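You operate a simulated robot arm through the tools that you are given. There is no shell and no other tool.

Carry out the task below with a simulated robot arm. There is one attempt and no reset: what you move stays moved.

Task
Pack the bigger banded bundle in the big carton, shut it and tape it with the grey tape piece.
Fine: all on the packing table, tape piece from its holder; both flaps shut; tape along the seam, pressed down; leave the other tape pieces.

Only the result counts: the job must be done as asked and must still hold three seconds after the hand-in. Knocking over, shifting, dropping, spilling or breaking anything else fails it.

Robot
A 7-joint arm with a two-finger parallel gripper, fixed in place. Base frame: the origin is at the foot of the arm, x ahead of it, y to its left, z up; the work surface is at about z = 0.78. Readings come in m, degrees, newtons and seconds.
Its first joint turns from -149.0 to 149.0 degrees. Payload 3.43 kg.
The tool frame sits at the grasp point between the pads (the TCP): z along the fingers, y along the line on which they close. The tips reach 0.03 m beyond it. Largest opening 0.094 m; finger width 0.028, thickness 0.01; the body of the gripper, 0.05 by 0.096 m, starts 0.055 m behind the TCP.
Orientation is that of the tool frame in the base frame, as a unit quaternion [x, y, z, w]. With the fingers straight down and closing along the base's y, the tool's x points along the base's -x, its y along +y and its z along -z.

Tools
- The arm moves only by the tool move_arm. Its argument "rows" is text: rows parted by semicolons, each of 6 numbers parted by spaces: the shift along the base's x, y, z in units of 50 mm (1.0 is 50 mm), then the turn, a rotation vector about the base's x, y, z in units of 4 degrees (1.0 is 4 degrees). In form: x y z rx ry rz; .... A call has 1 to 20 rows; each row shifts and turns the commanded pose from where the row before left it. "claw" is the finger opening in cm, from 0 to 9.4, set as the call begins (left out, the last holds). A call with a number of a shift or a turn outside -1 to 1 is refused whole. Each row takes 0.2 s and may step no farther than 0.05 m and 8.6 degrees from the row before; otherwise, or with a gripper value out of range, the whole call is refused. Where a pose cannot be reached the arm comes as near as it can. A force on the tool above 90 N (or 10 N above the force at the start of the call, whichever is more), or a blocked arm, ends the call early, and 0.2 s more pass. The fingers move at their own pace (about 0.045 m/s each) and stop on an object; they squeeze with about 45 N. The grip force told is the motor's: it shows also when the fingers shut on nothing. Time passes only in rows, and 0.2 s behind the last, so rows that do not move let the fingers close. The reply holds the time, the measured pose of the TCP, the force on the tool along the base axes, the opening and the grip force, in the units named above and with some noise, with the torque about the TCP (base axes, N m) and any sound that the robot's microphone picked up.
- Cameras (640 x 400 px; columns grow to the right, rows downward): "scene" is fixed at [0.2198, 0.6509, 1.554]; the picture's right is [0.51, -0.86, 0.00], its down [-0.81, -0.48, -0.35] and it looks along [0.30, 0.17, -0.94] (base axes); focal length 222 px, centre (320, 200). "wrist" rides on the gripper at [0.076, 0.014, -0.103] in the tool frame; the picture's right is [-0.18, 0.98, 0.00], its down [-0.75, -0.14, -0.64] and it looks along [-0.63, -0.12, 0.77] (tool axes); focal length 243 px, centre (320, 200). There is no depth. A picture from a camera that has moved, and an enlarged one, comes with that camera's place and axes in the base frame and with its lens.
- grab_frame(camera): a new picture of that camera. No time passes.
- zoom(camera, box): a new picture of the part [left, top, right, bottom] of that camera's present view, enlarged. No time passes.
- close_job(): hands the job in; it is judged then, once.

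Nothing tells you positions but the pictures and the camera data. Unless the task says otherwise, let go and move clear before handing in.

The tools are called after "Request:" by a JSON object that holds its "method" and its "body". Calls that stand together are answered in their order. move_arm: Moves the arm, as the interface text tells. Its arguments: {"type":"object","properties":{"rows":{"type":"string"},"claw":{"type":"number"}},"required":["rows"]} The other tools are called the same way: grab_frame (camera) takes a picture; zoom (camera, box) takes an enlarged picture of a part of a camera's view; close_job () hands the job in.

At the start:

```text
time_s: 0.0
position: [0.6802, 0.7164, 1.1633]
ee_rot: [0.0, 1.0, 0.0, 0.0]
wrist_force: [1.2, -0.1, -0.2]
moment: [-0.04, 0.01, -0.04]
width: 0.0937
finger_force: 0.1
```

scene: 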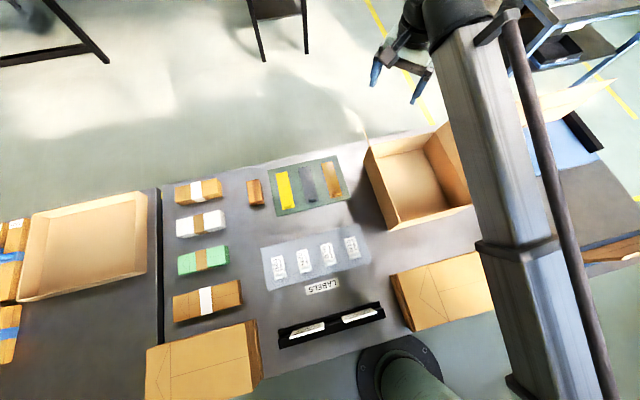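
wrist: 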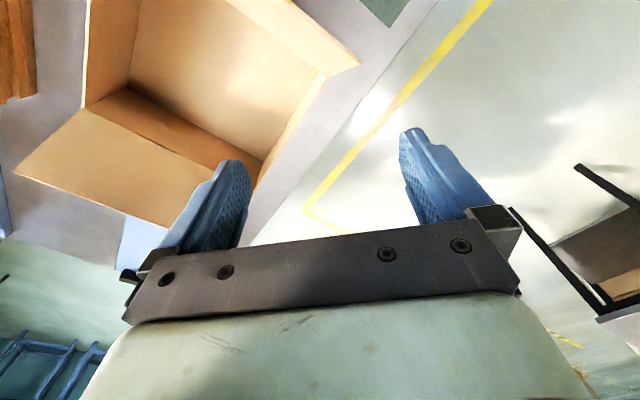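

I see a packing table with several banded bundles, tape pieces on a green holder, an open carton near the arm, and others. I'll look closer before moving.

Request:
{"method": "zoom", "body": {"camera": "scene", "box": [140, 120, 400, 283]}}

Request:
{"method": "zoom", "body": {"camera": "scene", "box": [340, 70, 640, 258]}}

Request:
{"method": "zoom", "body": {"camera": "scene", "box": [0, 170, 340, 400]}}

Request:
{"method": "zoom", "body": {"camera": "scene", "box": [340, 212, 640, 400]}}

```text
2.45 times, centred on (270, 202) of scene
camera zoom: at [0.2198, 0.6509, 1.554], right [0.51, -0.86, 0.0], down [-0.81, -0.48, -0.35], along [0.3, 0.17, -0.94], focal length 546 px, centre (443, 196)
```

zoom: 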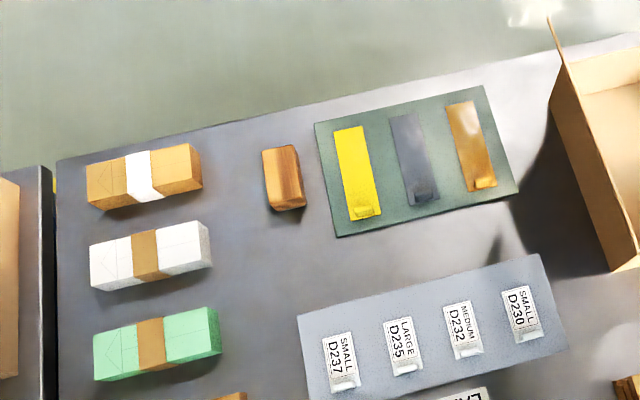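

```text
2.13 times, centred on (490, 164) of scene
camera zoom: at [0.2198, 0.6509, 1.554], right [0.51, -0.86, 0.0], down [-0.81, -0.48, -0.35], along [0.3, 0.17, -0.94], focal length 473 px, centre (-42, 277)
```

zoom: 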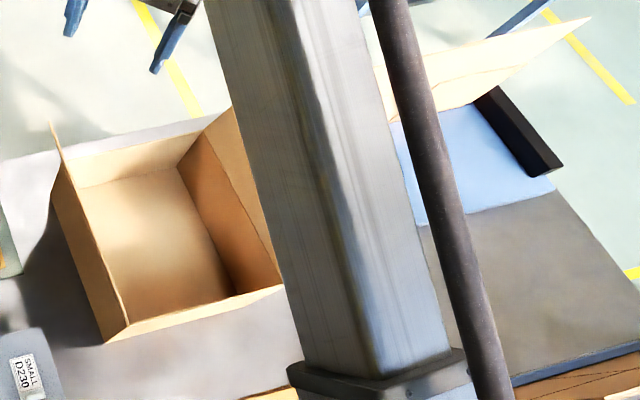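

```text
1.74 times, centred on (170, 285) of scene
camera zoom: at [0.2198, 0.6509, 1.554], right [0.51, -0.86, 0.0], down [-0.81, -0.48, -0.35], along [0.3, 0.17, -0.94], focal length 387 px, centre (581, 52)
```

zoom: 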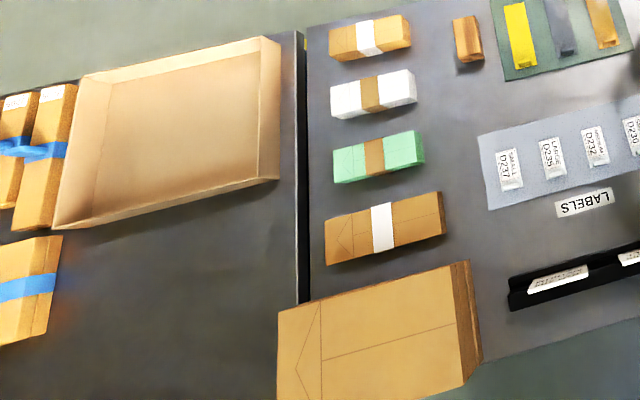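

```text
2.13 times, centred on (490, 306) of scene
camera zoom: at [0.2198, 0.6509, 1.554], right [0.51, -0.86, 0.0], down [-0.81, -0.48, -0.35], along [0.3, 0.17, -0.94], focal length 473 px, centre (-42, -26)
```

zoom: 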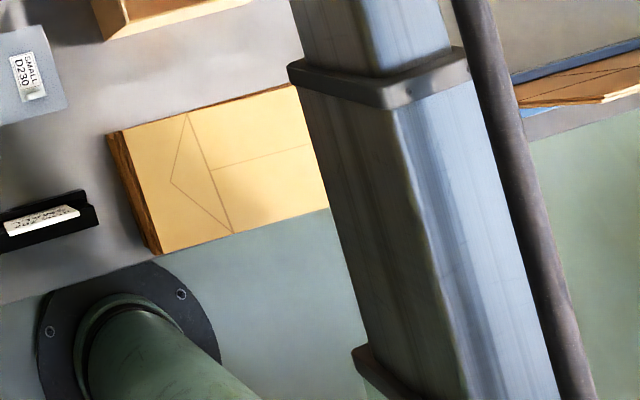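

The tape holder and an open carton are within reach in front of the arm, but the arm hides part of the table. I'll raise and turn the arm to survey everything with both cameras.

Request:
{"method": "move_arm", "body": {"rows": "-0.3 -0.36 0.31 0 0 0.9375; -0.3 -0.36 0.31 0 0 0.9375; -0.3 -0.36 0.31 0 0 0.9375; -0.3 -0.36 0.31 0 0 0.9375; -0.3 -0.36 0.31 0 0 0.9375; -0.3 -0.36 0.31 0 0 0.9375; -0.3 -0.36 0.31 0 0 0.9375; -0.3 -0.36 0.31 0 0 0.9375; -0.3 -0.36 0.31 0 0 0.9375; -0.3 -0.36 0.31 0 0 0.9375; -0.3 -0.36 0.31 0 0 0.9375; -0.3 -0.36 0.31 0 0 0.9375"}}

Request:
{"method": "grab_frame", "body": {"camera": "wrist"}}

Request:
{"method": "grab_frame", "body": {"camera": "scene"}}

```text
time_s: 2.6
position: [0.5608, 0.5669, 1.1825]
ee_rot: [-0.379, 0.925, 0.009, 0.018]
wrist_force: [-4.9, 53.4, -59.7]
moment: [-2.88, -4.68, -3.98]
width: 0.0943
finger_force: 0.1
out of reach, approached as far as the arm can: row 4, 5, 6, 7, 8, 9, 10, 11, 12
```

```text
taken
camera wrist: at [0.4921, 0.5181, 1.2833], right [-0.56, 0.83, 0.01], down [0.62, 0.41, 0.67], along [0.55, 0.38, -0.74], focal length 243 px, centre (320, 200)
```

wrist: 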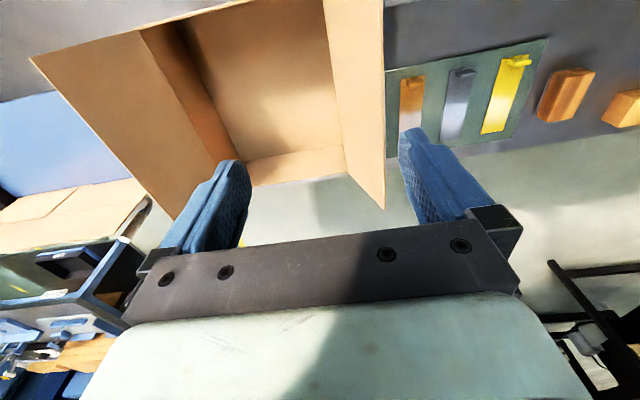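

```text
taken
```

scene: 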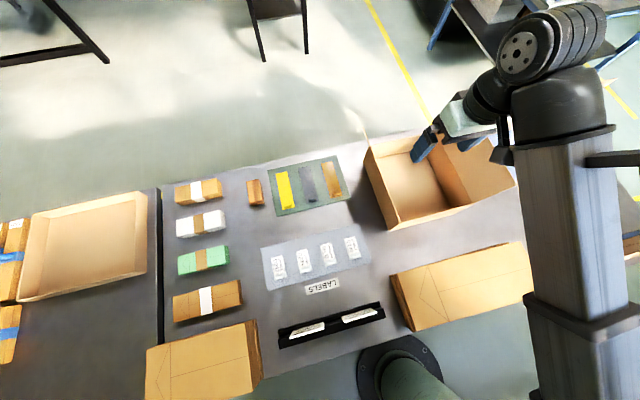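

The arm could not reach that high pose and reports a high force, so I'll hold still for a moment to check the state.

Request:
{"method": "move_arm", "body": {"rows": "0 0 0 0 0 0; 0 0 0 0 0 0"}}

```text
time_s: 3.2
position: [0.5597, 0.5661, 1.1839]
ee_rot: [-0.382, 0.924, 0.008, 0.019]
wrist_force: [3.2, 42.8, -62.7]
moment: [-1.31, -3.86, -2.69]
width: 0.0942
finger_force: 0.1
```

Force is still high while holding, so I'll back off outward and down a little and see whether it goes away.

Request:
{"method": "move_arm", "body": {"rows": "0.2 0.2 -0.3 0 0 0; 0.2 0.2 -0.3 0 0 0; 0 0 0 0 0 0"}}

```text
time_s: 4.0
position: [0.5782, 0.5839, 1.1533]
ee_rot: [-0.384, 0.923, -0.001, -0.001]
wrist_force: [2.2, -0.6, -4.2]
moment: [0.34, 0.1, 0.19]
width: 0.094
finger_force: 0.1
```

Force is gone. Now I'll look closer at the carton and the tape holder from here.

Request:
{"method": "grab_frame", "body": {"camera": "wrist"}}

Request:
{"method": "zoom", "body": {"camera": "scene", "box": [340, 110, 560, 248]}}

Request:
{"method": "zoom", "body": {"camera": "scene", "box": [240, 140, 368, 220]}}

Request:
{"method": "zoom", "body": {"camera": "scene", "box": [380, 220, 540, 340]}}

```text
taken
camera wrist: at [0.514, 0.5393, 1.257], right [-0.57, 0.82, 0.0], down [0.63, 0.44, 0.64], along [0.53, 0.36, -0.77], focal length 243 px, centre (320, 200)
```

wrist: 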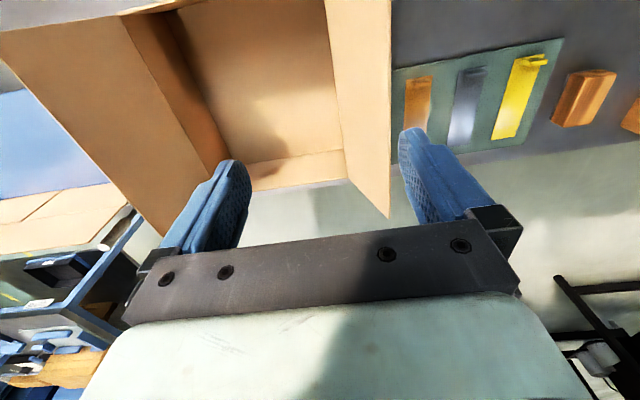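

```text
2.90 times, centred on (450, 179) of scene
camera zoom: at [0.2198, 0.6509, 1.554], right [0.51, -0.86, 0.0], down [-0.81, -0.48, -0.35], along [0.3, 0.17, -0.94], focal length 644 px, centre (-57, 261)
```

zoom: 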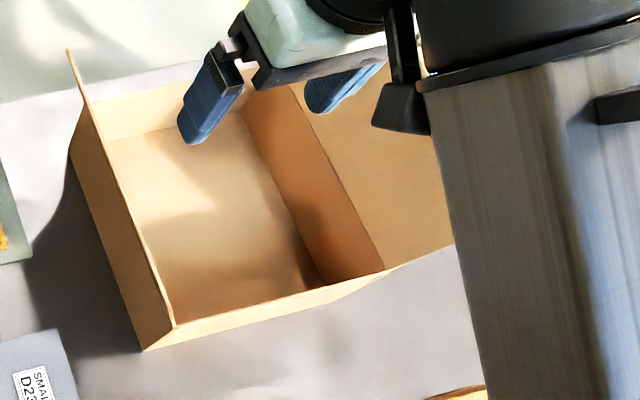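

```text
5.00 times, centred on (304, 180) of scene
camera zoom: at [0.2198, 0.6509, 1.554], right [0.51, -0.86, 0.0], down [-0.81, -0.48, -0.35], along [0.3, 0.17, -0.94], focal length 1111 px, centre (400, 300)
```

zoom: 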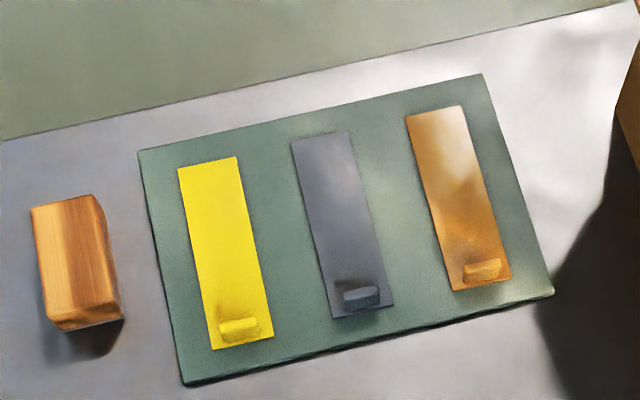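

```text
3.33 times, centred on (460, 280) of scene
camera zoom: at [0.2198, 0.6509, 1.554], right [0.51, -0.86, 0.0], down [-0.81, -0.48, -0.35], along [0.3, 0.17, -0.94], focal length 741 px, centre (-147, -67)
```

zoom: 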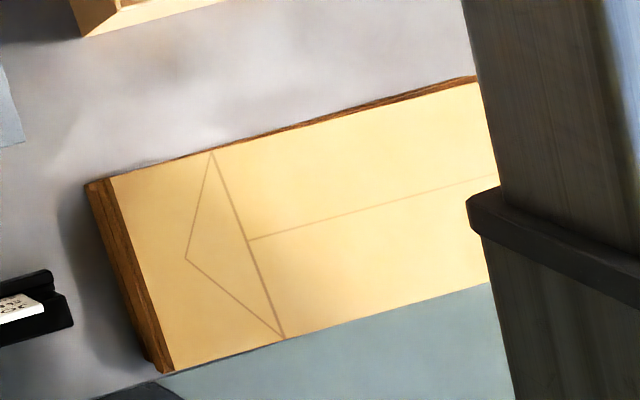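

The grey tape piece has a raised tab at its near end. I'll swing left to inspect the bundles and clear the scene camera's view of the right side.

Request:
{"method": "move_arm", "body": {"rows": "-0.626 0.588 0 0 0 0.75; -0.656 0.554 0 0 0 0.75; -0.684 0.519 0 0 0 0.75; -0.710 0.483 0 0 0 0.75; -0.734 0.445 0 0 0 0.75; -0.757 0.406 0 0 0 0.75; -0.777 0.366 0 0 0 0.75; -0.795 0.324 0 0 0 0.75; -0.811 0.282 0 0 0 0.75; -0.8245 0.2395 0 0 0 0.75; -0.836 0.196 0 0 0 0.75; -0.845 0.152 0 0 0 0.75"}}

Request:
{"method": "grab_frame", "body": {"camera": "wrist"}}

Request:
{"method": "grab_frame", "body": {"camera": "scene"}}

```text
time_s: 6.6
position: [0.1269, 0.8127, 1.1515]
ee_rot: [-0.65, 0.76, 0.0, 0.0]
wrist_force: [0.0, -0.4, 0.5]
moment: [0.05, 0.03, -0.01]
width: 0.0939
finger_force: 0.1
```

```text
taken
camera wrist: at [0.0997, 0.7386, 1.2551], right [-0.94, 0.34, 0.0], down [0.26, 0.72, 0.64], along [0.22, 0.6, -0.77], focal length 243 px, centre (320, 200)
```

wrist: 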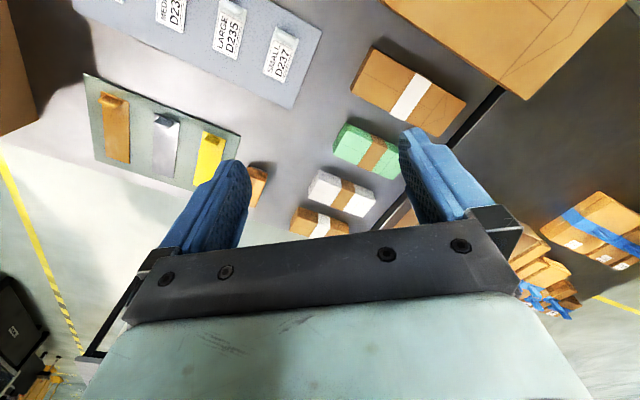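

```text
taken
```

scene: 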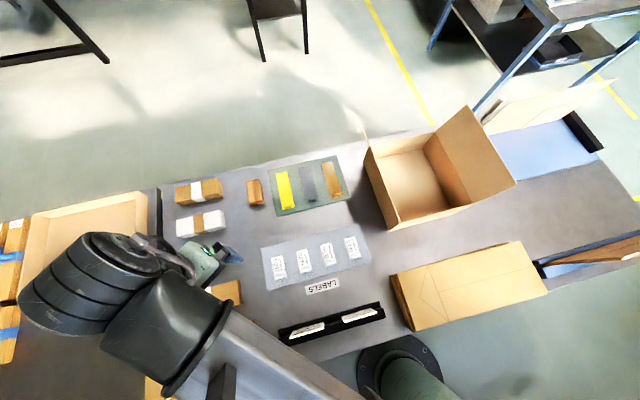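

With the arm aside, the right part of the table is visible. I'll zoom on it, and on the bundles in the wrist view.

Request:
{"method": "zoom", "body": {"camera": "scene", "box": [340, 90, 520, 240]}}

Request:
{"method": "zoom", "body": {"camera": "scene", "box": [470, 60, 640, 200]}}

Request:
{"method": "zoom", "body": {"camera": "scene", "box": [380, 200, 640, 340]}}

Request:
{"method": "zoom", "body": {"camera": "wrist", "box": [200, 0, 520, 250]}}

Request:
{"method": "zoom", "body": {"camera": "wrist", "box": [60, 60, 280, 220]}}

```text
2.67 times, centred on (430, 165) of scene
camera zoom: at [0.2198, 0.6509, 1.554], right [0.51, -0.86, 0.0], down [-0.81, -0.48, -0.35], along [0.3, 0.17, -0.94], focal length 593 px, centre (27, 293)
```

zoom: 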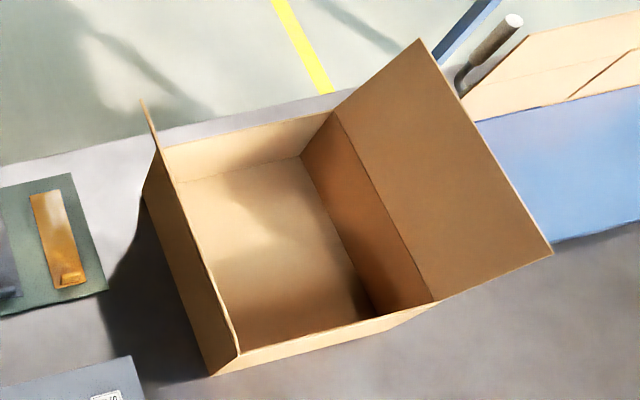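

```text
2.86 times, centred on (555, 130) of scene
camera zoom: at [0.2198, 0.6509, 1.554], right [0.51, -0.86, 0.0], down [-0.81, -0.48, -0.35], along [0.3, 0.17, -0.94], focal length 635 px, centre (-351, 400)
```

zoom: 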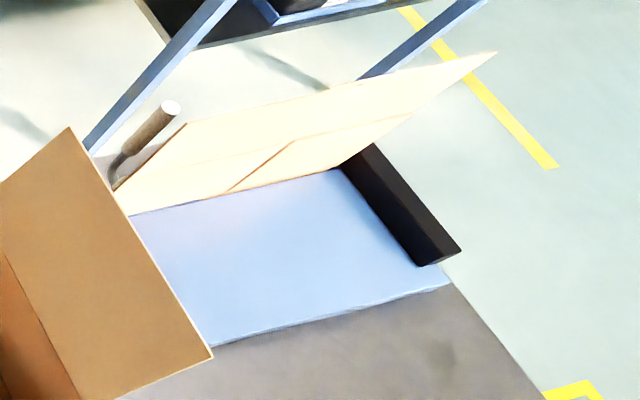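

```text
2.46 times, centred on (510, 270) of scene
camera zoom: at [0.2198, 0.6509, 1.554], right [0.51, -0.86, 0.0], down [-0.81, -0.48, -0.35], along [0.3, 0.17, -0.94], focal length 547 px, centre (-148, 28)
```

zoom: 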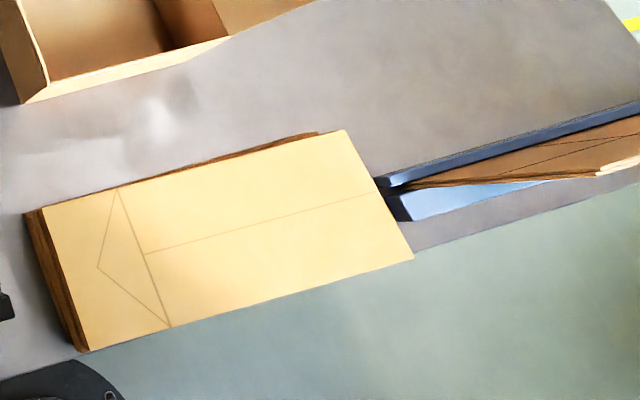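

```text
1.60 times, centred on (360, 125) of wrist
camera zoom: at [0.0997, 0.7386, 1.2551], right [-0.94, 0.34, 0.0], down [0.26, 0.72, 0.64], along [0.22, 0.6, -0.77], focal length 388 px, centre (256, 320)
```

zoom: 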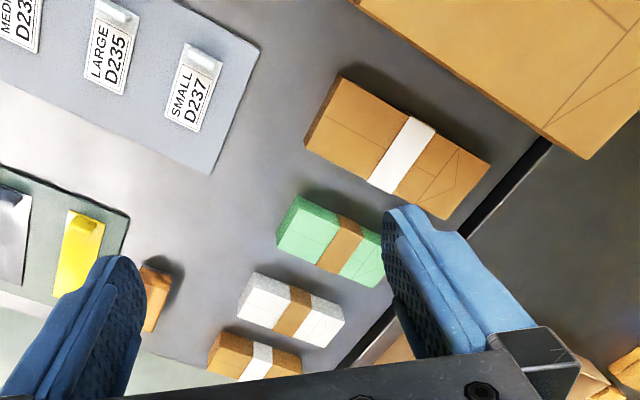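

```text
2.50 times, centred on (170, 140) of wrist
camera zoom: at [0.0997, 0.7386, 1.2551], right [-0.94, 0.34, 0.0], down [0.26, 0.72, 0.64], along [0.22, 0.6, -0.77], focal length 606 px, centre (695, 350)
```

zoom: 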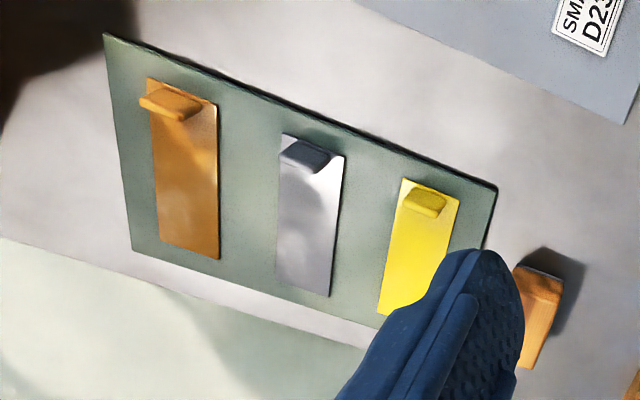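

The bigger banded bundle on this table is the large kraft one with the white band, at about (0.0, 0.91). The carton spans about 0.25 x 0.28 m with its flaps leaning outward. I'll move above the bundle with the fingers set to close across its width.

Request:
{"method": "move_arm", "body": {"rows": "-0.181 0.143 -0.143 0 0 0.964; -0.181 0.143 -0.143 0 0 0.964; -0.181 0.143 -0.143 0 0 0.964; -0.181 0.143 -0.143 0 0 0.964; -0.181 0.143 -0.143 0 0 0.964; -0.181 0.143 -0.143 0 0 0.964; -0.181 0.143 -0.143 0 0 0.964; -0.181 0.143 -0.143 0 0 0.964; -0.181 0.143 -0.143 0 0 0.964; -0.181 0.143 -0.143 0 0 0.964; -0.181 0.143 -0.143 0 0 0.964; -0.181 0.143 -0.143 0 0 0.964; -0.181 0.143 -0.143 0 0 0.964; -0.181 0.143 -0.143 0 0 0.964; 0 0 0 0 0 0", "claw": 9.4}}

Request:
{"method": "grab_frame", "body": {"camera": "wrist"}}

Request:
{"method": "grab_frame", "body": {"camera": "scene"}}

```text
time_s: 9.8
position: [-0.0017, 0.911, 1.0532]
ee_rot: [0.924, -0.382, 0.0, 0.0]
wrist_force: [0.2, -0.7, -0.4]
moment: [0.04, -0.01, 0.03]
width: 0.0939
finger_force: 0.1
```

```text
taken
camera wrist: at [0.0423, 0.8464, 1.1575], right [-0.82, -0.57, 0.0], down [-0.43, 0.63, 0.64], along [-0.36, 0.53, -0.77], focal length 243 px, centre (320, 200)
```

wrist: 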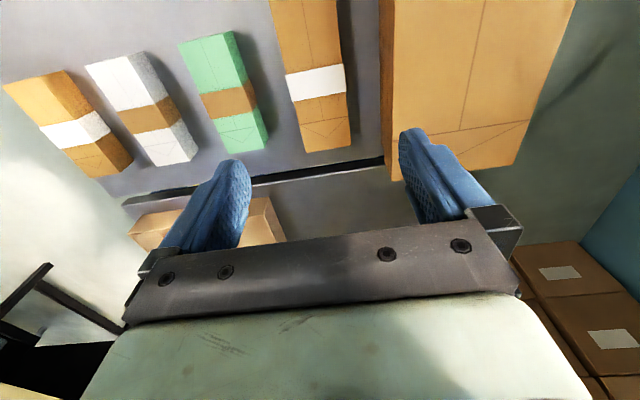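

```text
taken
```

scene: 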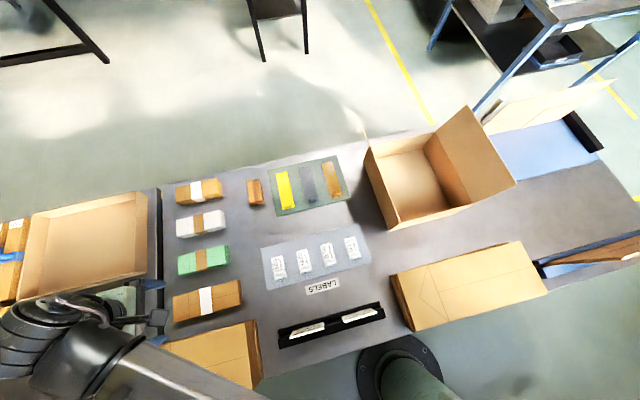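

Both cameras see the bundle now. I'll zoom to measure its edges.

Request:
{"method": "zoom", "body": {"camera": "wrist", "box": [160, 0, 416, 160]}}

Request:
{"method": "zoom", "body": {"camera": "scene", "box": [144, 160, 304, 360]}}

Request:
{"method": "zoom", "body": {"camera": "scene", "box": [160, 264, 256, 324]}}

```text
2.50 times, centred on (288, 80) of wrist
camera zoom: at [0.0423, 0.8464, 1.1575], right [-0.82, -0.57, 0.0], down [-0.43, 0.63, 0.64], along [-0.36, 0.53, -0.77], focal length 606 px, centre (400, 500)
```

zoom: 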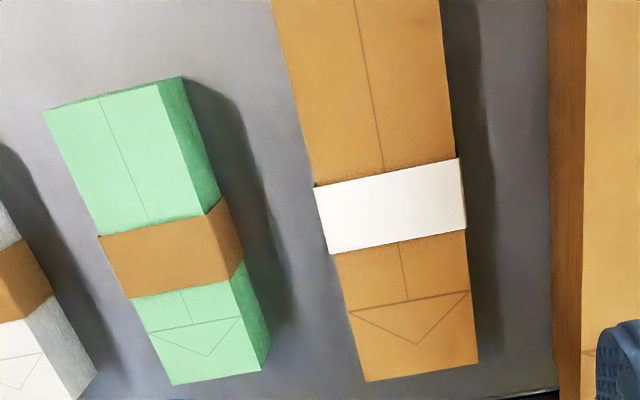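

```text
2.00 times, centred on (224, 260) of scene
camera zoom: at [0.2198, 0.6509, 1.554], right [0.51, -0.86, 0.0], down [-0.81, -0.48, -0.35], along [0.3, 0.17, -0.94], focal length 445 px, centre (512, 80)
```

zoom: 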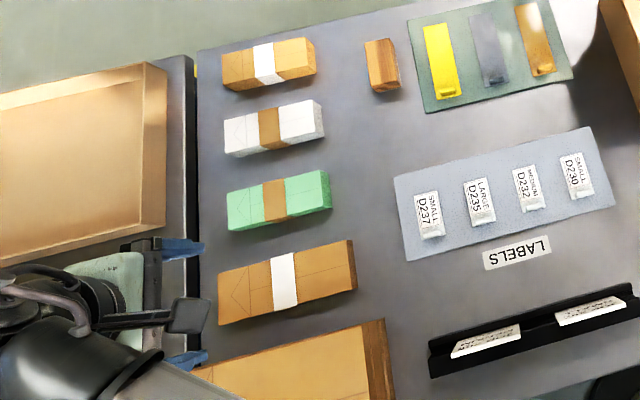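

```text
6.67 times, centred on (208, 294) of scene
camera zoom: at [0.2198, 0.6509, 1.554], right [0.51, -0.86, 0.0], down [-0.81, -0.48, -0.35], along [0.3, 0.17, -0.94], focal length 1482 px, centre (1067, -427)
```

zoom: 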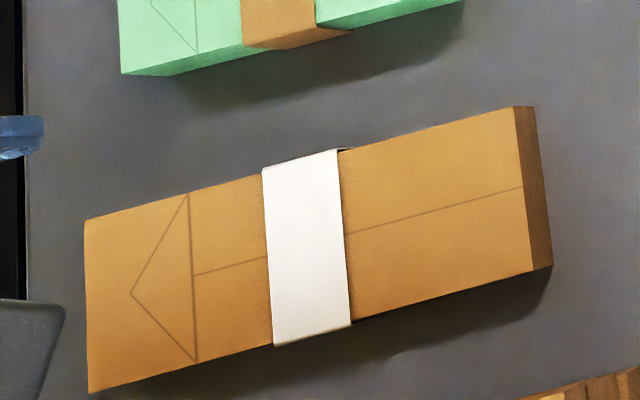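

The bundle measures about 0.20 x 0.07 x 0.03 m, centred near (-0.003, 0.922) with its top at z≈0.81. I'll come down to just above it and check the alignment.

Request:
{"method": "move_arm", "body": {"rows": "-0.014 0.11 -0.6 0 0 0; -0.014 0.11 -0.6 0 0 0; 0 0 -0.6 0 0 0; 0 0 -0.6 0 0 0; 0 0 -0.6 0 0 0; 0 0 -0.56 0 0 0; 0 0 0 0 0 0"}}

Request:
{"method": "grab_frame", "body": {"camera": "wrist"}}

Request:
{"method": "zoom", "body": {"camera": "scene", "box": [124, 240, 284, 340]}}

```text
time_s: 11.4
position: [-0.0029, 0.9224, 0.8761]
ee_rot: [0.924, -0.382, 0.0, 0.0]
wrist_force: [0.0, -0.1, -0.7]
moment: [0.01, 0.0, 0.03]
width: 0.0941
finger_force: 0.2
```

```text
taken
camera wrist: at [0.0412, 0.8571, 0.9804], right [-0.82, -0.57, 0.0], down [-0.43, 0.63, 0.64], along [-0.36, 0.53, -0.77], focal length 243 px, centre (320, 200)
```

wrist: 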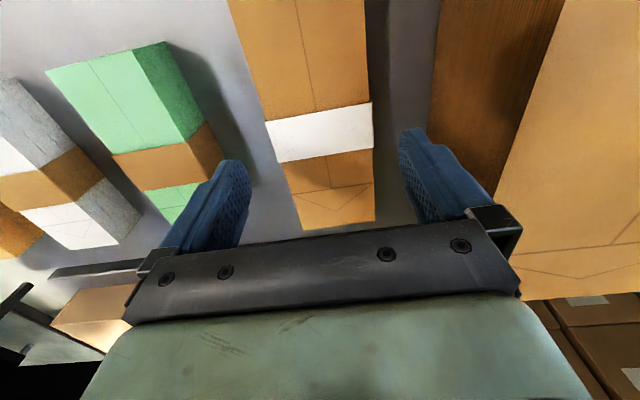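

```text
4.00 times, centred on (204, 290) of scene
camera zoom: at [0.2198, 0.6509, 1.554], right [0.51, -0.86, 0.0], down [-0.81, -0.48, -0.35], along [0.3, 0.17, -0.94], focal length 889 px, centre (784, -160)
```

zoom: 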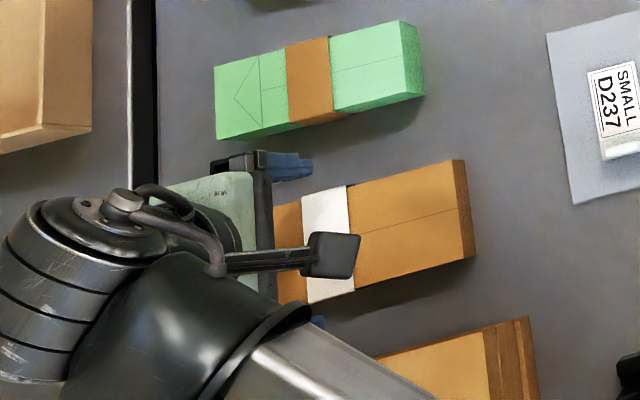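

The fingers straddle the bundle with clearance to the neighbouring stack and the green bundle. I'll go down and close on it.

Request:
{"method": "move_arm", "body": {"rows": "0 0 -0.5 0 0 0; 0 0 -0.4 0 0 0; 0 0 -0.3 0 0 0; 0 0 0 0 0 0"}}

Request:
{"method": "move_arm", "body": {"rows": "0 0 0 0 0 0; 0 0 0 0 0 0; 0 0 0 0 0 0; 0 0 0 0 0 0", "claw": 5.5}}

```text
time_s: 12.4
position: [-0.003, 0.9232, 0.8164]
ee_rot: [0.924, -0.382, 0.0, 0.0]
wrist_force: [-0.4, 0.0, 0.2]
moment: [-0.01, 0.02, 0.01]
width: 0.094
finger_force: 0.0
```

```text
time_s: 13.4
position: [-0.0041, 0.9225, 0.8147]
ee_rot: [0.924, -0.383, 0.0, 0.001]
wrist_force: [-0.1, 0.4, 0.4]
moment: [0.08, 0.01, 0.03]
width: 0.0742
finger_force: 45.3
```

The fingers hold the bundle at 74 mm with 45 N. I'll lift it and check.

Request:
{"method": "move_arm", "body": {"rows": "0 0 0.2 0 0 0; 0 0 0.4 0 0 0; 0 0 0.6 0 0 0; 0 0 0.8 0 0 0; 0 0 0 0 0 0"}}

Request:
{"method": "grab_frame", "body": {"camera": "wrist"}}

Request:
{"method": "grab_frame", "body": {"camera": "scene"}}

```text
time_s: 14.6
position: [-0.0006, 0.9214, 0.9166]
ee_rot: [0.924, -0.383, 0.0, -0.001]
wrist_force: [0.0, 0.8, -3.0]
moment: [-0.04, -0.01, -0.02]
width: 0.0744
finger_force: 45.2
```

```text
taken
camera wrist: at [0.0419, 0.8566, 1.0195], right [-0.82, -0.57, 0.0], down [-0.43, 0.63, 0.64], along [-0.36, 0.53, -0.77], focal length 243 px, centre (320, 200)
```

wrist: 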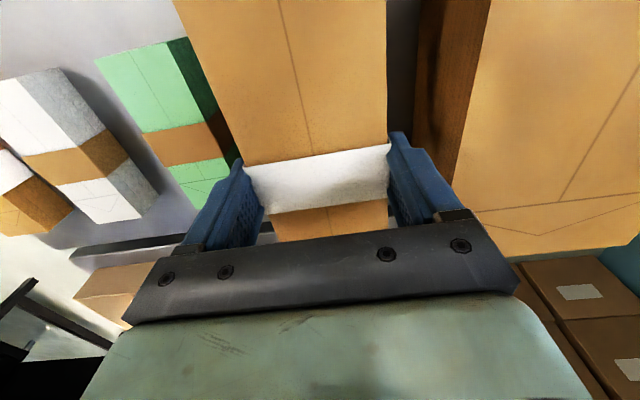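

```text
taken
```

scene: 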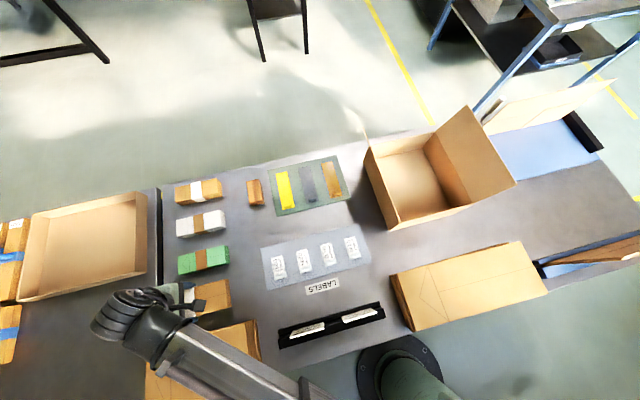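

The bundle is held at its band. I'll raise it well above the flaps and swing it over toward the carton, turning it with the arm.

Request:
{"method": "move_arm", "body": {"rows": "0 0 0.8 0 0 0; 0 0 1 0 0 0; 0 0 1 0 0 0; 0 0 1 0 0 0; 0.716 -0.062 0.2 0 0 -0.978; 0.712 -0.092 0 0 0 -0.978; 0.706 -0.118 0 0 0 -0.978; 0.70 -0.144 0 0 0 -0.978; 0.69 -0.17 0 0 0 -0.978; 0.682 -0.20 0 0 0 -0.978; 0.672 -0.224 0 0 0 -0.978; 0.66 -0.25 0 0 0 -0.978; 0.648 -0.276 0 0 0 -0.978; 0.636 -0.298 0 0 0 -0.978; 0.622 -0.322 0 0 0 -0.978; 0.606 -0.348 0 0 0 -0.978; 0 0 0 0 0 0"}}

```text
time_s: 18.2
position: [0.4014, 0.7983, 1.1167]
ee_rot: [-0.696, 0.718, 0.0, 0.0]
wrist_force: [0.6, -0.1, -2.2]
moment: [0.0, 0.0, 0.02]
width: 0.0742
finger_force: 45.3
```

The carry is stable. I'll continue to above the carton centre.

Request:
{"method": "move_arm", "body": {"rows": "0.592 -0.368 0 0 0 -0.982; 0.568 -0.386 0 0 0 -0.982; 0.566 -0.414 0 0 0 -0.982; 0.538 -0.434 0 0 0 -0.982; 0.522 -0.45 0 0 0 -0.982; 0.502 -0.47 0 0 0 -0.982; 0.48 -0.49 0 0 0 -0.982; 0.46 -0.504 0 0 0 -0.982; 0.44 -0.522 0 0 0 -0.982; 0.416 -0.538 0 0 0 -0.982; 0.42 -0.58 0 0 0 -0.982; 0 0 0 0 0 0"}}

Request:
{"method": "grab_frame", "body": {"camera": "wrist"}}

Request:
{"method": "grab_frame", "body": {"camera": "scene"}}

```text
time_s: 20.8
position: [0.6782, 0.5398, 1.116]
ee_rot: [-0.381, 0.925, 0.0, 0.0]
wrist_force: [-0.9, 0.1, -1.1]
moment: [-0.01, 0.01, -0.01]
width: 0.0743
finger_force: 45.1
```

```text
taken
camera wrist: at [0.6133, 0.4942, 1.2204], right [-0.56, 0.83, 0.0], down [0.63, 0.43, 0.64], along [0.53, 0.36, -0.77], focal length 243 px, centre (320, 200)
```

wrist: 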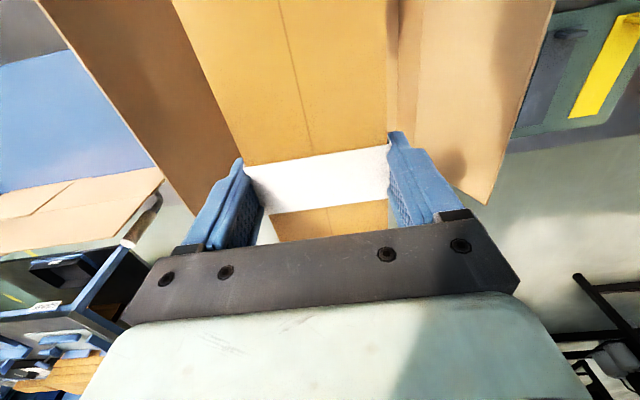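

```text
taken
```

scene: 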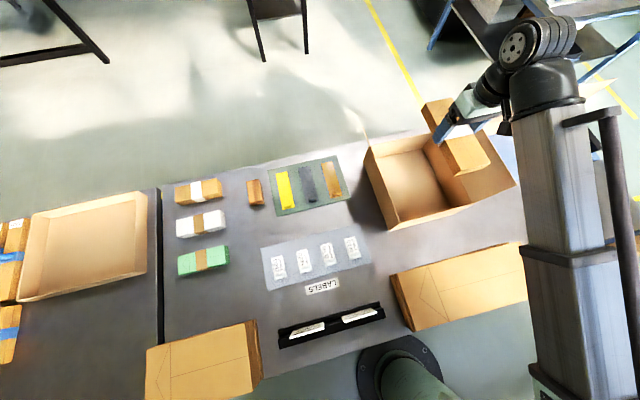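

The bundle is above the middle of the carton. I'll lower it in between the flaps.

Request:
{"method": "move_arm", "body": {"rows": "0 0 -0.8 0 0 0; 0 0 -0.8 0 0 0; 0 0 -0.8 0 0 0; 0 0 -0.8 0 0 0; 0 0 -0.8 0 0 0; 0 0 -0.8 0 0 0; 0 0 -0.6 0 0 0; 0 0 0 0 0 0"}}

Request:
{"method": "grab_frame", "body": {"camera": "wrist"}}

Request:
{"method": "grab_frame", "body": {"camera": "scene"}}

```text
time_s: 22.6
position: [0.6753, 0.5391, 0.8442]
ee_rot: [-0.382, 0.924, 0.0, 0.0]
wrist_force: [-0.5, -0.8, -2.6]
moment: [-0.02, 0.02, -0.04]
width: 0.0744
finger_force: 44.5
```

```text
taken
camera wrist: at [0.6112, 0.4951, 0.9478], right [-0.56, 0.83, 0.0], down [0.63, 0.43, 0.64], along [0.53, 0.36, -0.77], focal length 243 px, centre (320, 200)
```

wrist: 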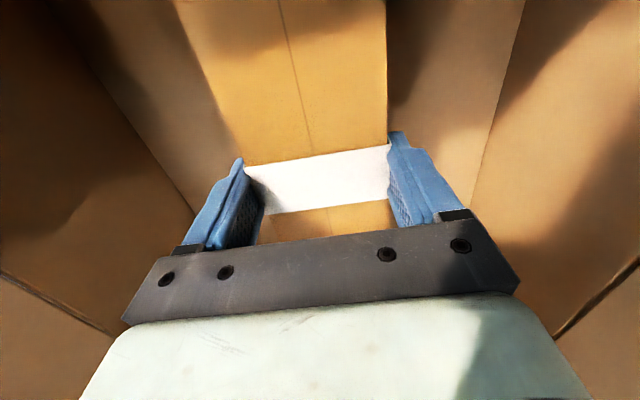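

```text
taken
```

scene: 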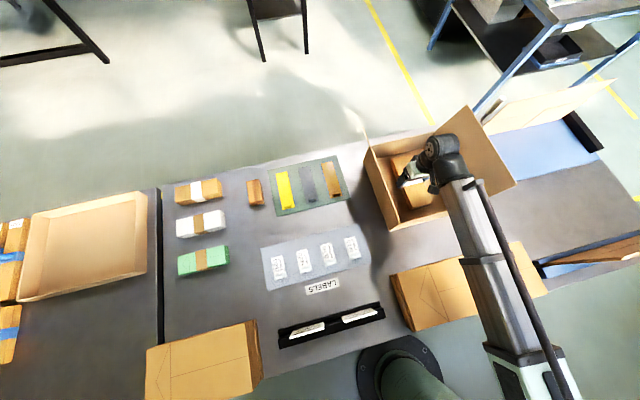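

The bundle is inside the carton, still a little above the floor. I'll lower in small steps until it touches.

Request:
{"method": "move_arm", "body": {"rows": "0 0 -0.15 0 0 0; 0 0 -0.15 0 0 0; 0 0 -0.1 0 0 0; 0 0 0 0 0 0"}}

Request:
{"method": "move_arm", "body": {"rows": "0 0 -0.06 0 0 0; 0 0 0 0 0 0"}}

```text
time_s: 23.6
position: [0.6761, 0.5399, 0.8257]
ee_rot: [-0.381, 0.924, 0.0, 0.0]
wrist_force: [0.7, -0.6, -2.2]
moment: [-0.02, 0.0, -0.04]
width: 0.0743
finger_force: 44.2
```

```text
time_s: 24.2
position: [0.6767, 0.5398, 0.8239]
ee_rot: [-0.382, 0.924, 0.001, 0.0]
wrist_force: [-0.9, 0.2, -2.5]
moment: [-0.02, -0.01, -0.01]
width: 0.0745
finger_force: 44.9
```

Request:
{"method": "move_arm", "body": {"rows": "0 0 -0.06 0 0 0; 0 0 0 0 0 0"}}

Request:
{"method": "move_arm", "body": {"rows": "0 0 -0.05 0 0 0; 0 0 0 0 0 0"}}

```text
time_s: 24.8
position: [0.6762, 0.5395, 0.822]
ee_rot: [-0.382, 0.924, 0.0, -0.001]
wrist_force: [0.5, 1.1, 3.2]
moment: [-0.25, 0.24, -0.04]
width: 0.0741
finger_force: 44.8
```

```text
time_s: 25.4
position: [0.6757, 0.5394, 0.8209]
ee_rot: [-0.382, 0.924, 0.001, 0.002]
wrist_force: [3.2, 2.4, 41.5]
moment: [0.0, -0.01, 0.01]
width: 0.0744
finger_force: 44.8
```

The bundle rests on the carton floor (force rose). I'll ease up slightly and open the fingers.

Request:
{"method": "move_arm", "body": {"rows": "0 0 0.02 0 0 0; 0 0 0 0 0 0"}}

Request:
{"method": "move_arm", "body": {"rows": "0 0 0 0 0 0; 0 0 0 0 0 0; 0 0 0 0 0 0", "claw": 9.4}}

```text
time_s: 26.0
position: [0.676, 0.5394, 0.8203]
ee_rot: [-0.382, 0.924, 0.0, 0.002]
wrist_force: [5.6, 6.4, 38.5]
moment: [0.39, -0.38, -0.05]
width: 0.0742
finger_force: 44.7
```

```text
time_s: 26.8
position: [0.6749, 0.5395, 0.8181]
ee_rot: [-0.382, 0.924, 0.0, 0.0]
wrist_force: [0.0, -0.2, 0.0]
moment: [-0.01, 0.0, 0.04]
width: 0.0941
finger_force: 0.0
```

Released. Now straight up and out of the carton.

Request:
{"method": "move_arm", "body": {"rows": "0 0 0.3 0 0 0; 0 0 0.6 0 0 0; 0 0 0.8 0 0 0; 0 0 0.8 0 0 0; 0 0 0.8 0 0 0; 0 0 0.8 0 0 0; 0 0 0.8 0 0 0; 0 0 0.8 0 0 0; 0 0 0 0 0 0"}}

Request:
{"method": "grab_frame", "body": {"camera": "wrist"}}

Request:
{"method": "grab_frame", "body": {"camera": "scene"}}

```text
time_s: 28.8
position: [0.6757, 0.5403, 1.1059]
ee_rot: [-0.382, 0.924, 0.0, 0.0]
wrist_force: [0.0, -0.8, 0.7]
moment: [-0.01, 0.04, 0.03]
width: 0.0938
finger_force: 0.0
```

```text
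taken
camera wrist: at [0.6118, 0.495, 1.2092], right [-0.56, 0.83, 0.0], down [0.63, 0.43, 0.64], along [0.53, 0.36, -0.77], focal length 243 px, centre (320, 200)
```

wrist: 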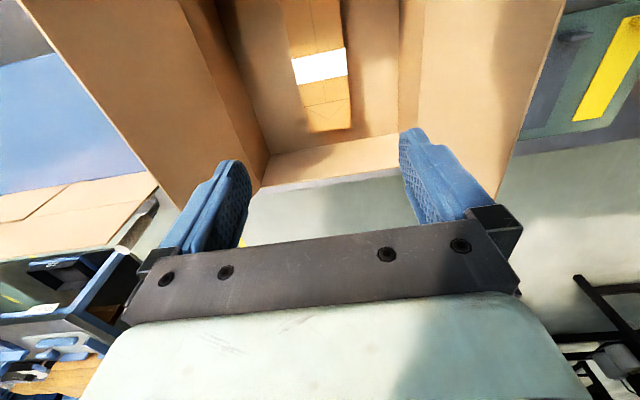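

```text
taken
```

scene: 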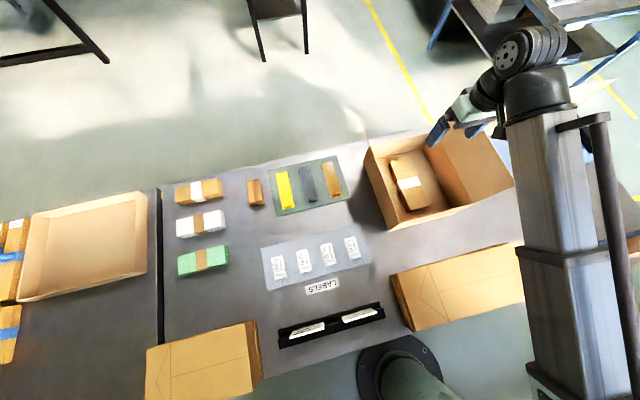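

The bundle lies in the carton. Next I'll measure the flaps closely.

Request:
{"method": "zoom", "body": {"camera": "wrist", "box": [20, 0, 300, 220]}}

Request:
{"method": "zoom", "body": {"camera": "wrist", "box": [360, 0, 640, 220]}}

Request:
{"method": "zoom", "body": {"camera": "scene", "box": [350, 110, 530, 240]}}

```text
1.82 times, centred on (160, 110) of wrist
camera zoom: at [0.6118, 0.495, 1.2092], right [-0.56, 0.83, 0.0], down [0.63, 0.43, 0.64], along [0.53, 0.36, -0.77], focal length 441 px, centre (611, 364)
```

zoom: 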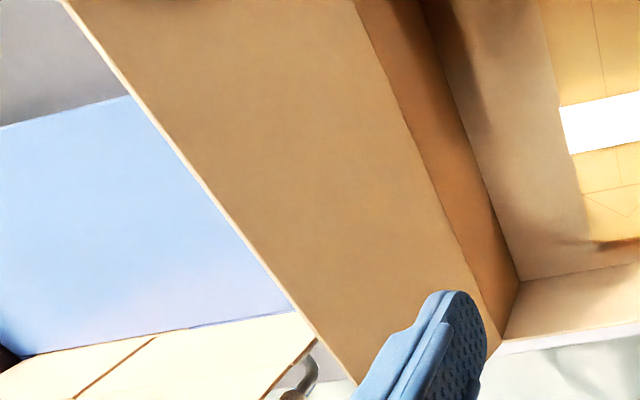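

```text
1.82 times, centred on (500, 110) of wrist
camera zoom: at [0.6118, 0.495, 1.2092], right [-0.56, 0.83, 0.0], down [0.63, 0.43, 0.64], along [0.53, 0.36, -0.77], focal length 441 px, centre (-7, 364)
```

zoom: 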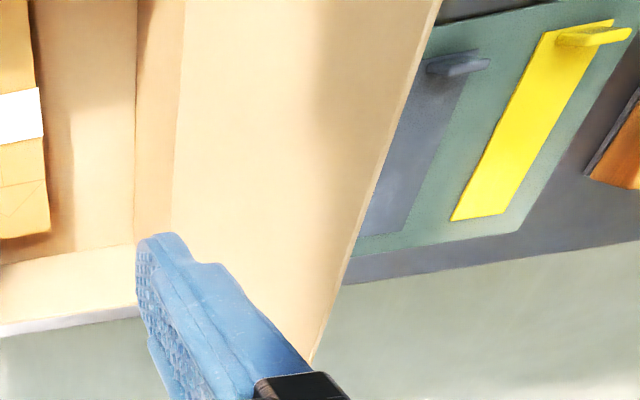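

```text
3.08 times, centred on (440, 175) of scene
camera zoom: at [0.2198, 0.6509, 1.554], right [0.51, -0.86, 0.0], down [-0.81, -0.48, -0.35], along [0.3, 0.17, -0.94], focal length 684 px, centre (-49, 277)
```

zoom: 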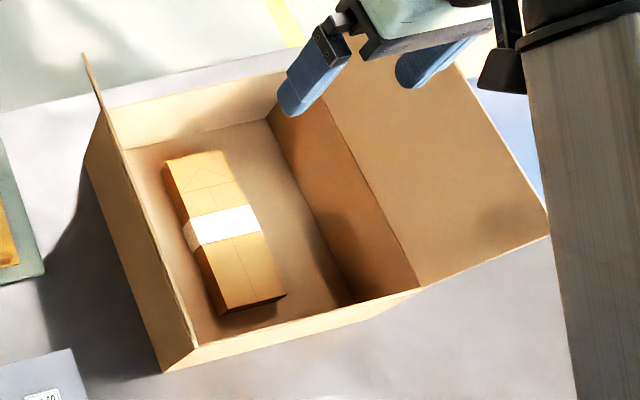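

Left flap hinge is at the left rim (z≈0.89), leaning out about 20° with its top at z≈1.0. I'll close the fingers and move to the outside left of that flap.

Request:
{"method": "move_arm", "body": {"rows": "-0.535 0.535 0 0 0 0; -0.535 0.535 0 0 0 0; -0.535 0.535 0 0 0 0; -0.535 0.535 0 0 0 0; -0.535 0.535 0 0 0 0; -0.535 0.535 0 0 0 0; 0 0 -0.74 0 0 0; 0 0 -0.74 0 0 0; 0 0 -0.74 0 0 0; 0 0 0 0 0 0", "claw": 0}}

Request:
{"method": "grab_frame", "body": {"camera": "wrist"}}

Request:
{"method": "zoom", "body": {"camera": "scene", "box": [300, 80, 540, 240]}}

```text
time_s: 31.0
position: [0.5167, 0.6993, 0.9931]
ee_rot: [-0.382, 0.924, 0.0, 0.001]
wrist_force: [0.8, 0.0, 0.9]
moment: [-0.02, -0.03, 0.01]
width: 0.0
finger_force: 32.5
```

```text
taken
camera wrist: at [0.4518, 0.6553, 1.0964], right [-0.56, 0.83, 0.0], down [0.63, 0.43, 0.64], along [0.53, 0.36, -0.77], focal length 243 px, centre (320, 200)
```

wrist: 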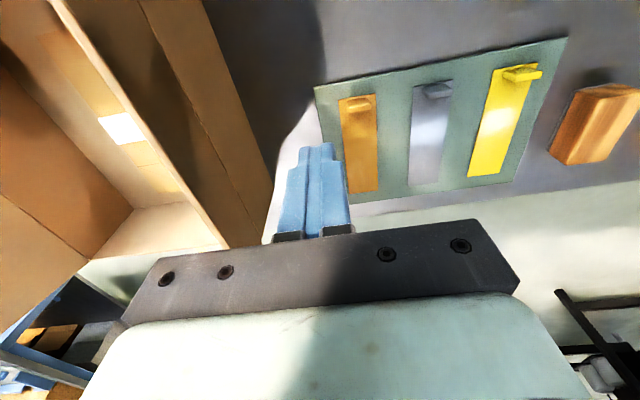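

```text
2.50 times, centred on (420, 160) of scene
camera zoom: at [0.2198, 0.6509, 1.554], right [0.51, -0.86, 0.0], down [-0.81, -0.48, -0.35], along [0.3, 0.17, -0.94], focal length 556 px, centre (70, 300)
```

zoom: 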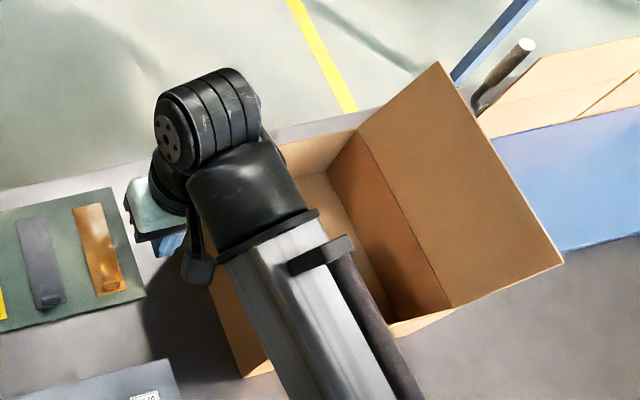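

I'm on the left outside of the left flap with no contact. I'll push it gently to the right, toward upright.

Request:
{"method": "move_arm", "body": {"rows": "0.25 -0.25 0 0 0 0; 0.25 -0.25 0 0 0 0; 0.2 -0.2 0 0 0 0; 0.2 -0.2 0 0 0 0; 0.2 -0.2 0 0 0 0; 0.2 -0.2 0 0 0 0; 0 0 0 0 0 0"}}

Request:
{"method": "grab_frame", "body": {"camera": "wrist"}}

Request:
{"method": "zoom", "body": {"camera": "scene", "box": [300, 80, 540, 240]}}

```text
time_s: 32.6
position: [0.5787, 0.6361, 0.9935]
ee_rot: [-0.382, 0.924, 0.0, 0.001]
wrist_force: [-0.5, 0.5, -0.8]
moment: [0.0, -0.03, -0.02]
width: 0.0
finger_force: 32.8
```

```text
taken
camera wrist: at [0.514, 0.5915, 1.0962], right [-0.56, 0.83, 0.0], down [0.63, 0.43, 0.64], along [0.53, 0.36, -0.77], focal length 243 px, centre (320, 200)
```

wrist: 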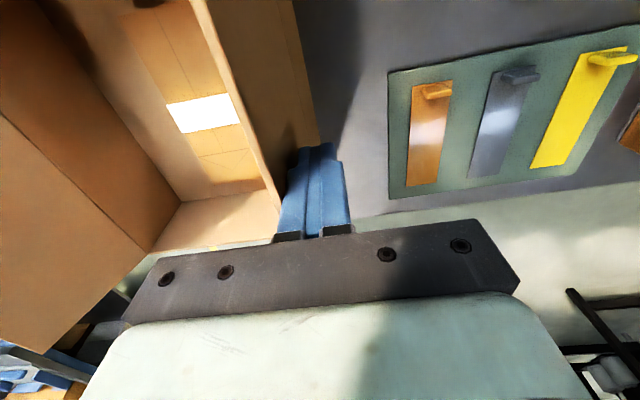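

```text
2.50 times, centred on (420, 160) of scene
camera zoom: at [0.2198, 0.6509, 1.554], right [0.51, -0.86, 0.0], down [-0.81, -0.48, -0.35], along [0.3, 0.17, -0.94], focal length 556 px, centre (70, 300)
```

zoom: 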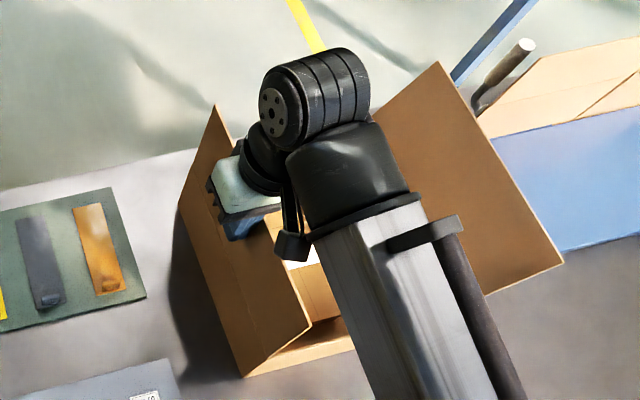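

The flap moves easily and is about upright. I'll follow an arc over and down to shut it.

Request:
{"method": "move_arm", "body": {"rows": "0.311 -0.311 0 0 0 0; 0.255 -0.255 -0.15 0 0 0; 0.219 -0.219 -0.24 0 0 0; 0.17 -0.17 -0.31 0 0 0; 0.106 -0.106 -0.3 0 0 0; 0 0 0 0 0 0"}}

Request:
{"method": "grab_frame", "body": {"camera": "wrist"}}

Request:
{"method": "zoom", "body": {"camera": "scene", "box": [300, 80, 540, 240]}}

```text
time_s: 34.0
position: [0.6321, 0.5851, 0.9417]
ee_rot: [-0.38, 0.925, -0.001, 0.001]
wrist_force: [-0.1, -0.3, 0.4]
moment: [0.01, -0.01, 0.01]
width: 0.0
finger_force: 32.6
```

```text
taken
camera wrist: at [0.5675, 0.5393, 1.0457], right [-0.56, 0.83, 0.0], down [0.63, 0.43, 0.64], along [0.53, 0.36, -0.77], focal length 243 px, centre (320, 200)
```

wrist: 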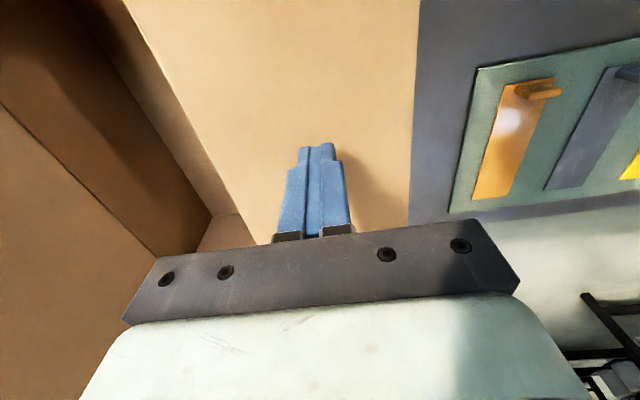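

```text
2.50 times, centred on (420, 160) of scene
camera zoom: at [0.2198, 0.6509, 1.554], right [0.51, -0.86, 0.0], down [-0.81, -0.48, -0.35], along [0.3, 0.17, -0.94], focal length 556 px, centre (70, 300)
```

zoom: 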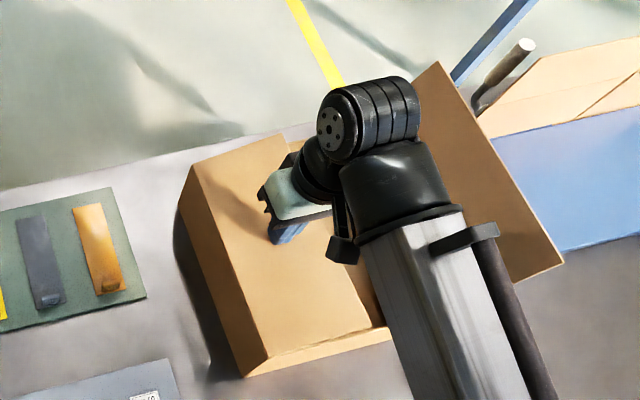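

The left flap is almost flat. I'll press it gently the rest of the way.

Request:
{"method": "move_arm", "body": {"rows": "0.03 -0.03 -0.16 0 0 0; 0 0 -0.1 0 0 0; 0 0 -0.06 0 0 0; 0 0 0 0 0 0"}}

Request:
{"method": "move_arm", "body": {"rows": "0 0 -0.06 0 0 0; 0 0 0 0 0 0"}}

Request:
{"method": "grab_frame", "body": {"camera": "wrist"}}

```text
time_s: 35.0
position: [0.6344, 0.5819, 0.9259]
ee_rot: [-0.382, 0.924, 0.0, 0.0]
wrist_force: [-0.1, 0.1, 0.3]
moment: [-0.04, 0.0, -0.01]
width: 0.0
finger_force: 32.9
```

```text
time_s: 35.6
position: [0.6339, 0.5817, 0.924]
ee_rot: [-0.382, 0.924, 0.0, 0.0]
wrist_force: [1.7, 0.8, 15.3]
moment: [0.01, -0.02, 0.03]
width: 0.0
finger_force: 32.5
```

```text
taken
camera wrist: at [0.5694, 0.5367, 1.0275], right [-0.56, 0.83, 0.0], down [0.63, 0.43, 0.64], along [0.53, 0.36, -0.77], focal length 243 px, centre (320, 200)
```

wrist: 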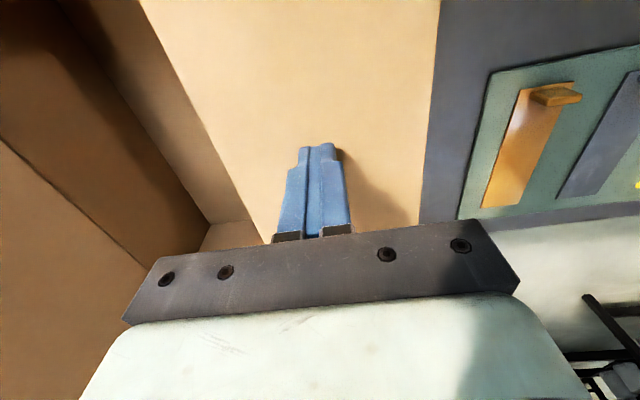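

The flap bottoms out at z≈0.894. I'll rise and see whether it stays shut.

Request:
{"method": "move_arm", "body": {"rows": "0 0 0.4 0 0 0; 0 0 0.8 0 0 0; 0 0 0.8 0 0 0; 0 0 0.8 0 0 0; 0 0 0.7 0 0 0; 0 0 0 0 0 0"}}

Request:
{"method": "grab_frame", "body": {"camera": "wrist"}}

Request:
{"method": "zoom", "body": {"camera": "scene", "box": [300, 80, 540, 240]}}

```text
time_s: 37.0
position: [0.6362, 0.5816, 1.0992]
ee_rot: [-0.382, 0.924, -0.001, 0.001]
wrist_force: [0.6, -1.3, -0.6]
moment: [0.02, -0.01, -0.01]
width: 0.0002
finger_force: 33.0
```

```text
taken
camera wrist: at [0.5715, 0.5373, 1.2029], right [-0.56, 0.83, 0.0], down [0.63, 0.43, 0.64], along [0.53, 0.36, -0.77], focal length 243 px, centre (320, 200)
```

wrist: 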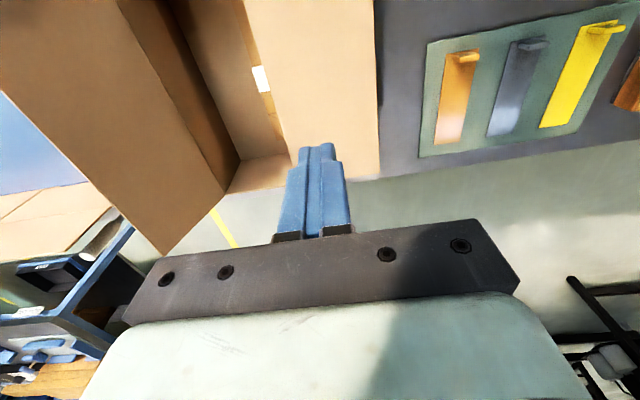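

```text
2.50 times, centred on (420, 160) of scene
camera zoom: at [0.2198, 0.6509, 1.554], right [0.51, -0.86, 0.0], down [-0.81, -0.48, -0.35], along [0.3, 0.17, -0.94], focal length 556 px, centre (70, 300)
```

zoom: 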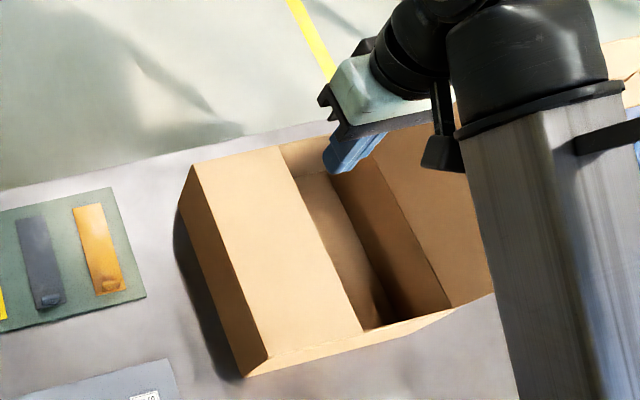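

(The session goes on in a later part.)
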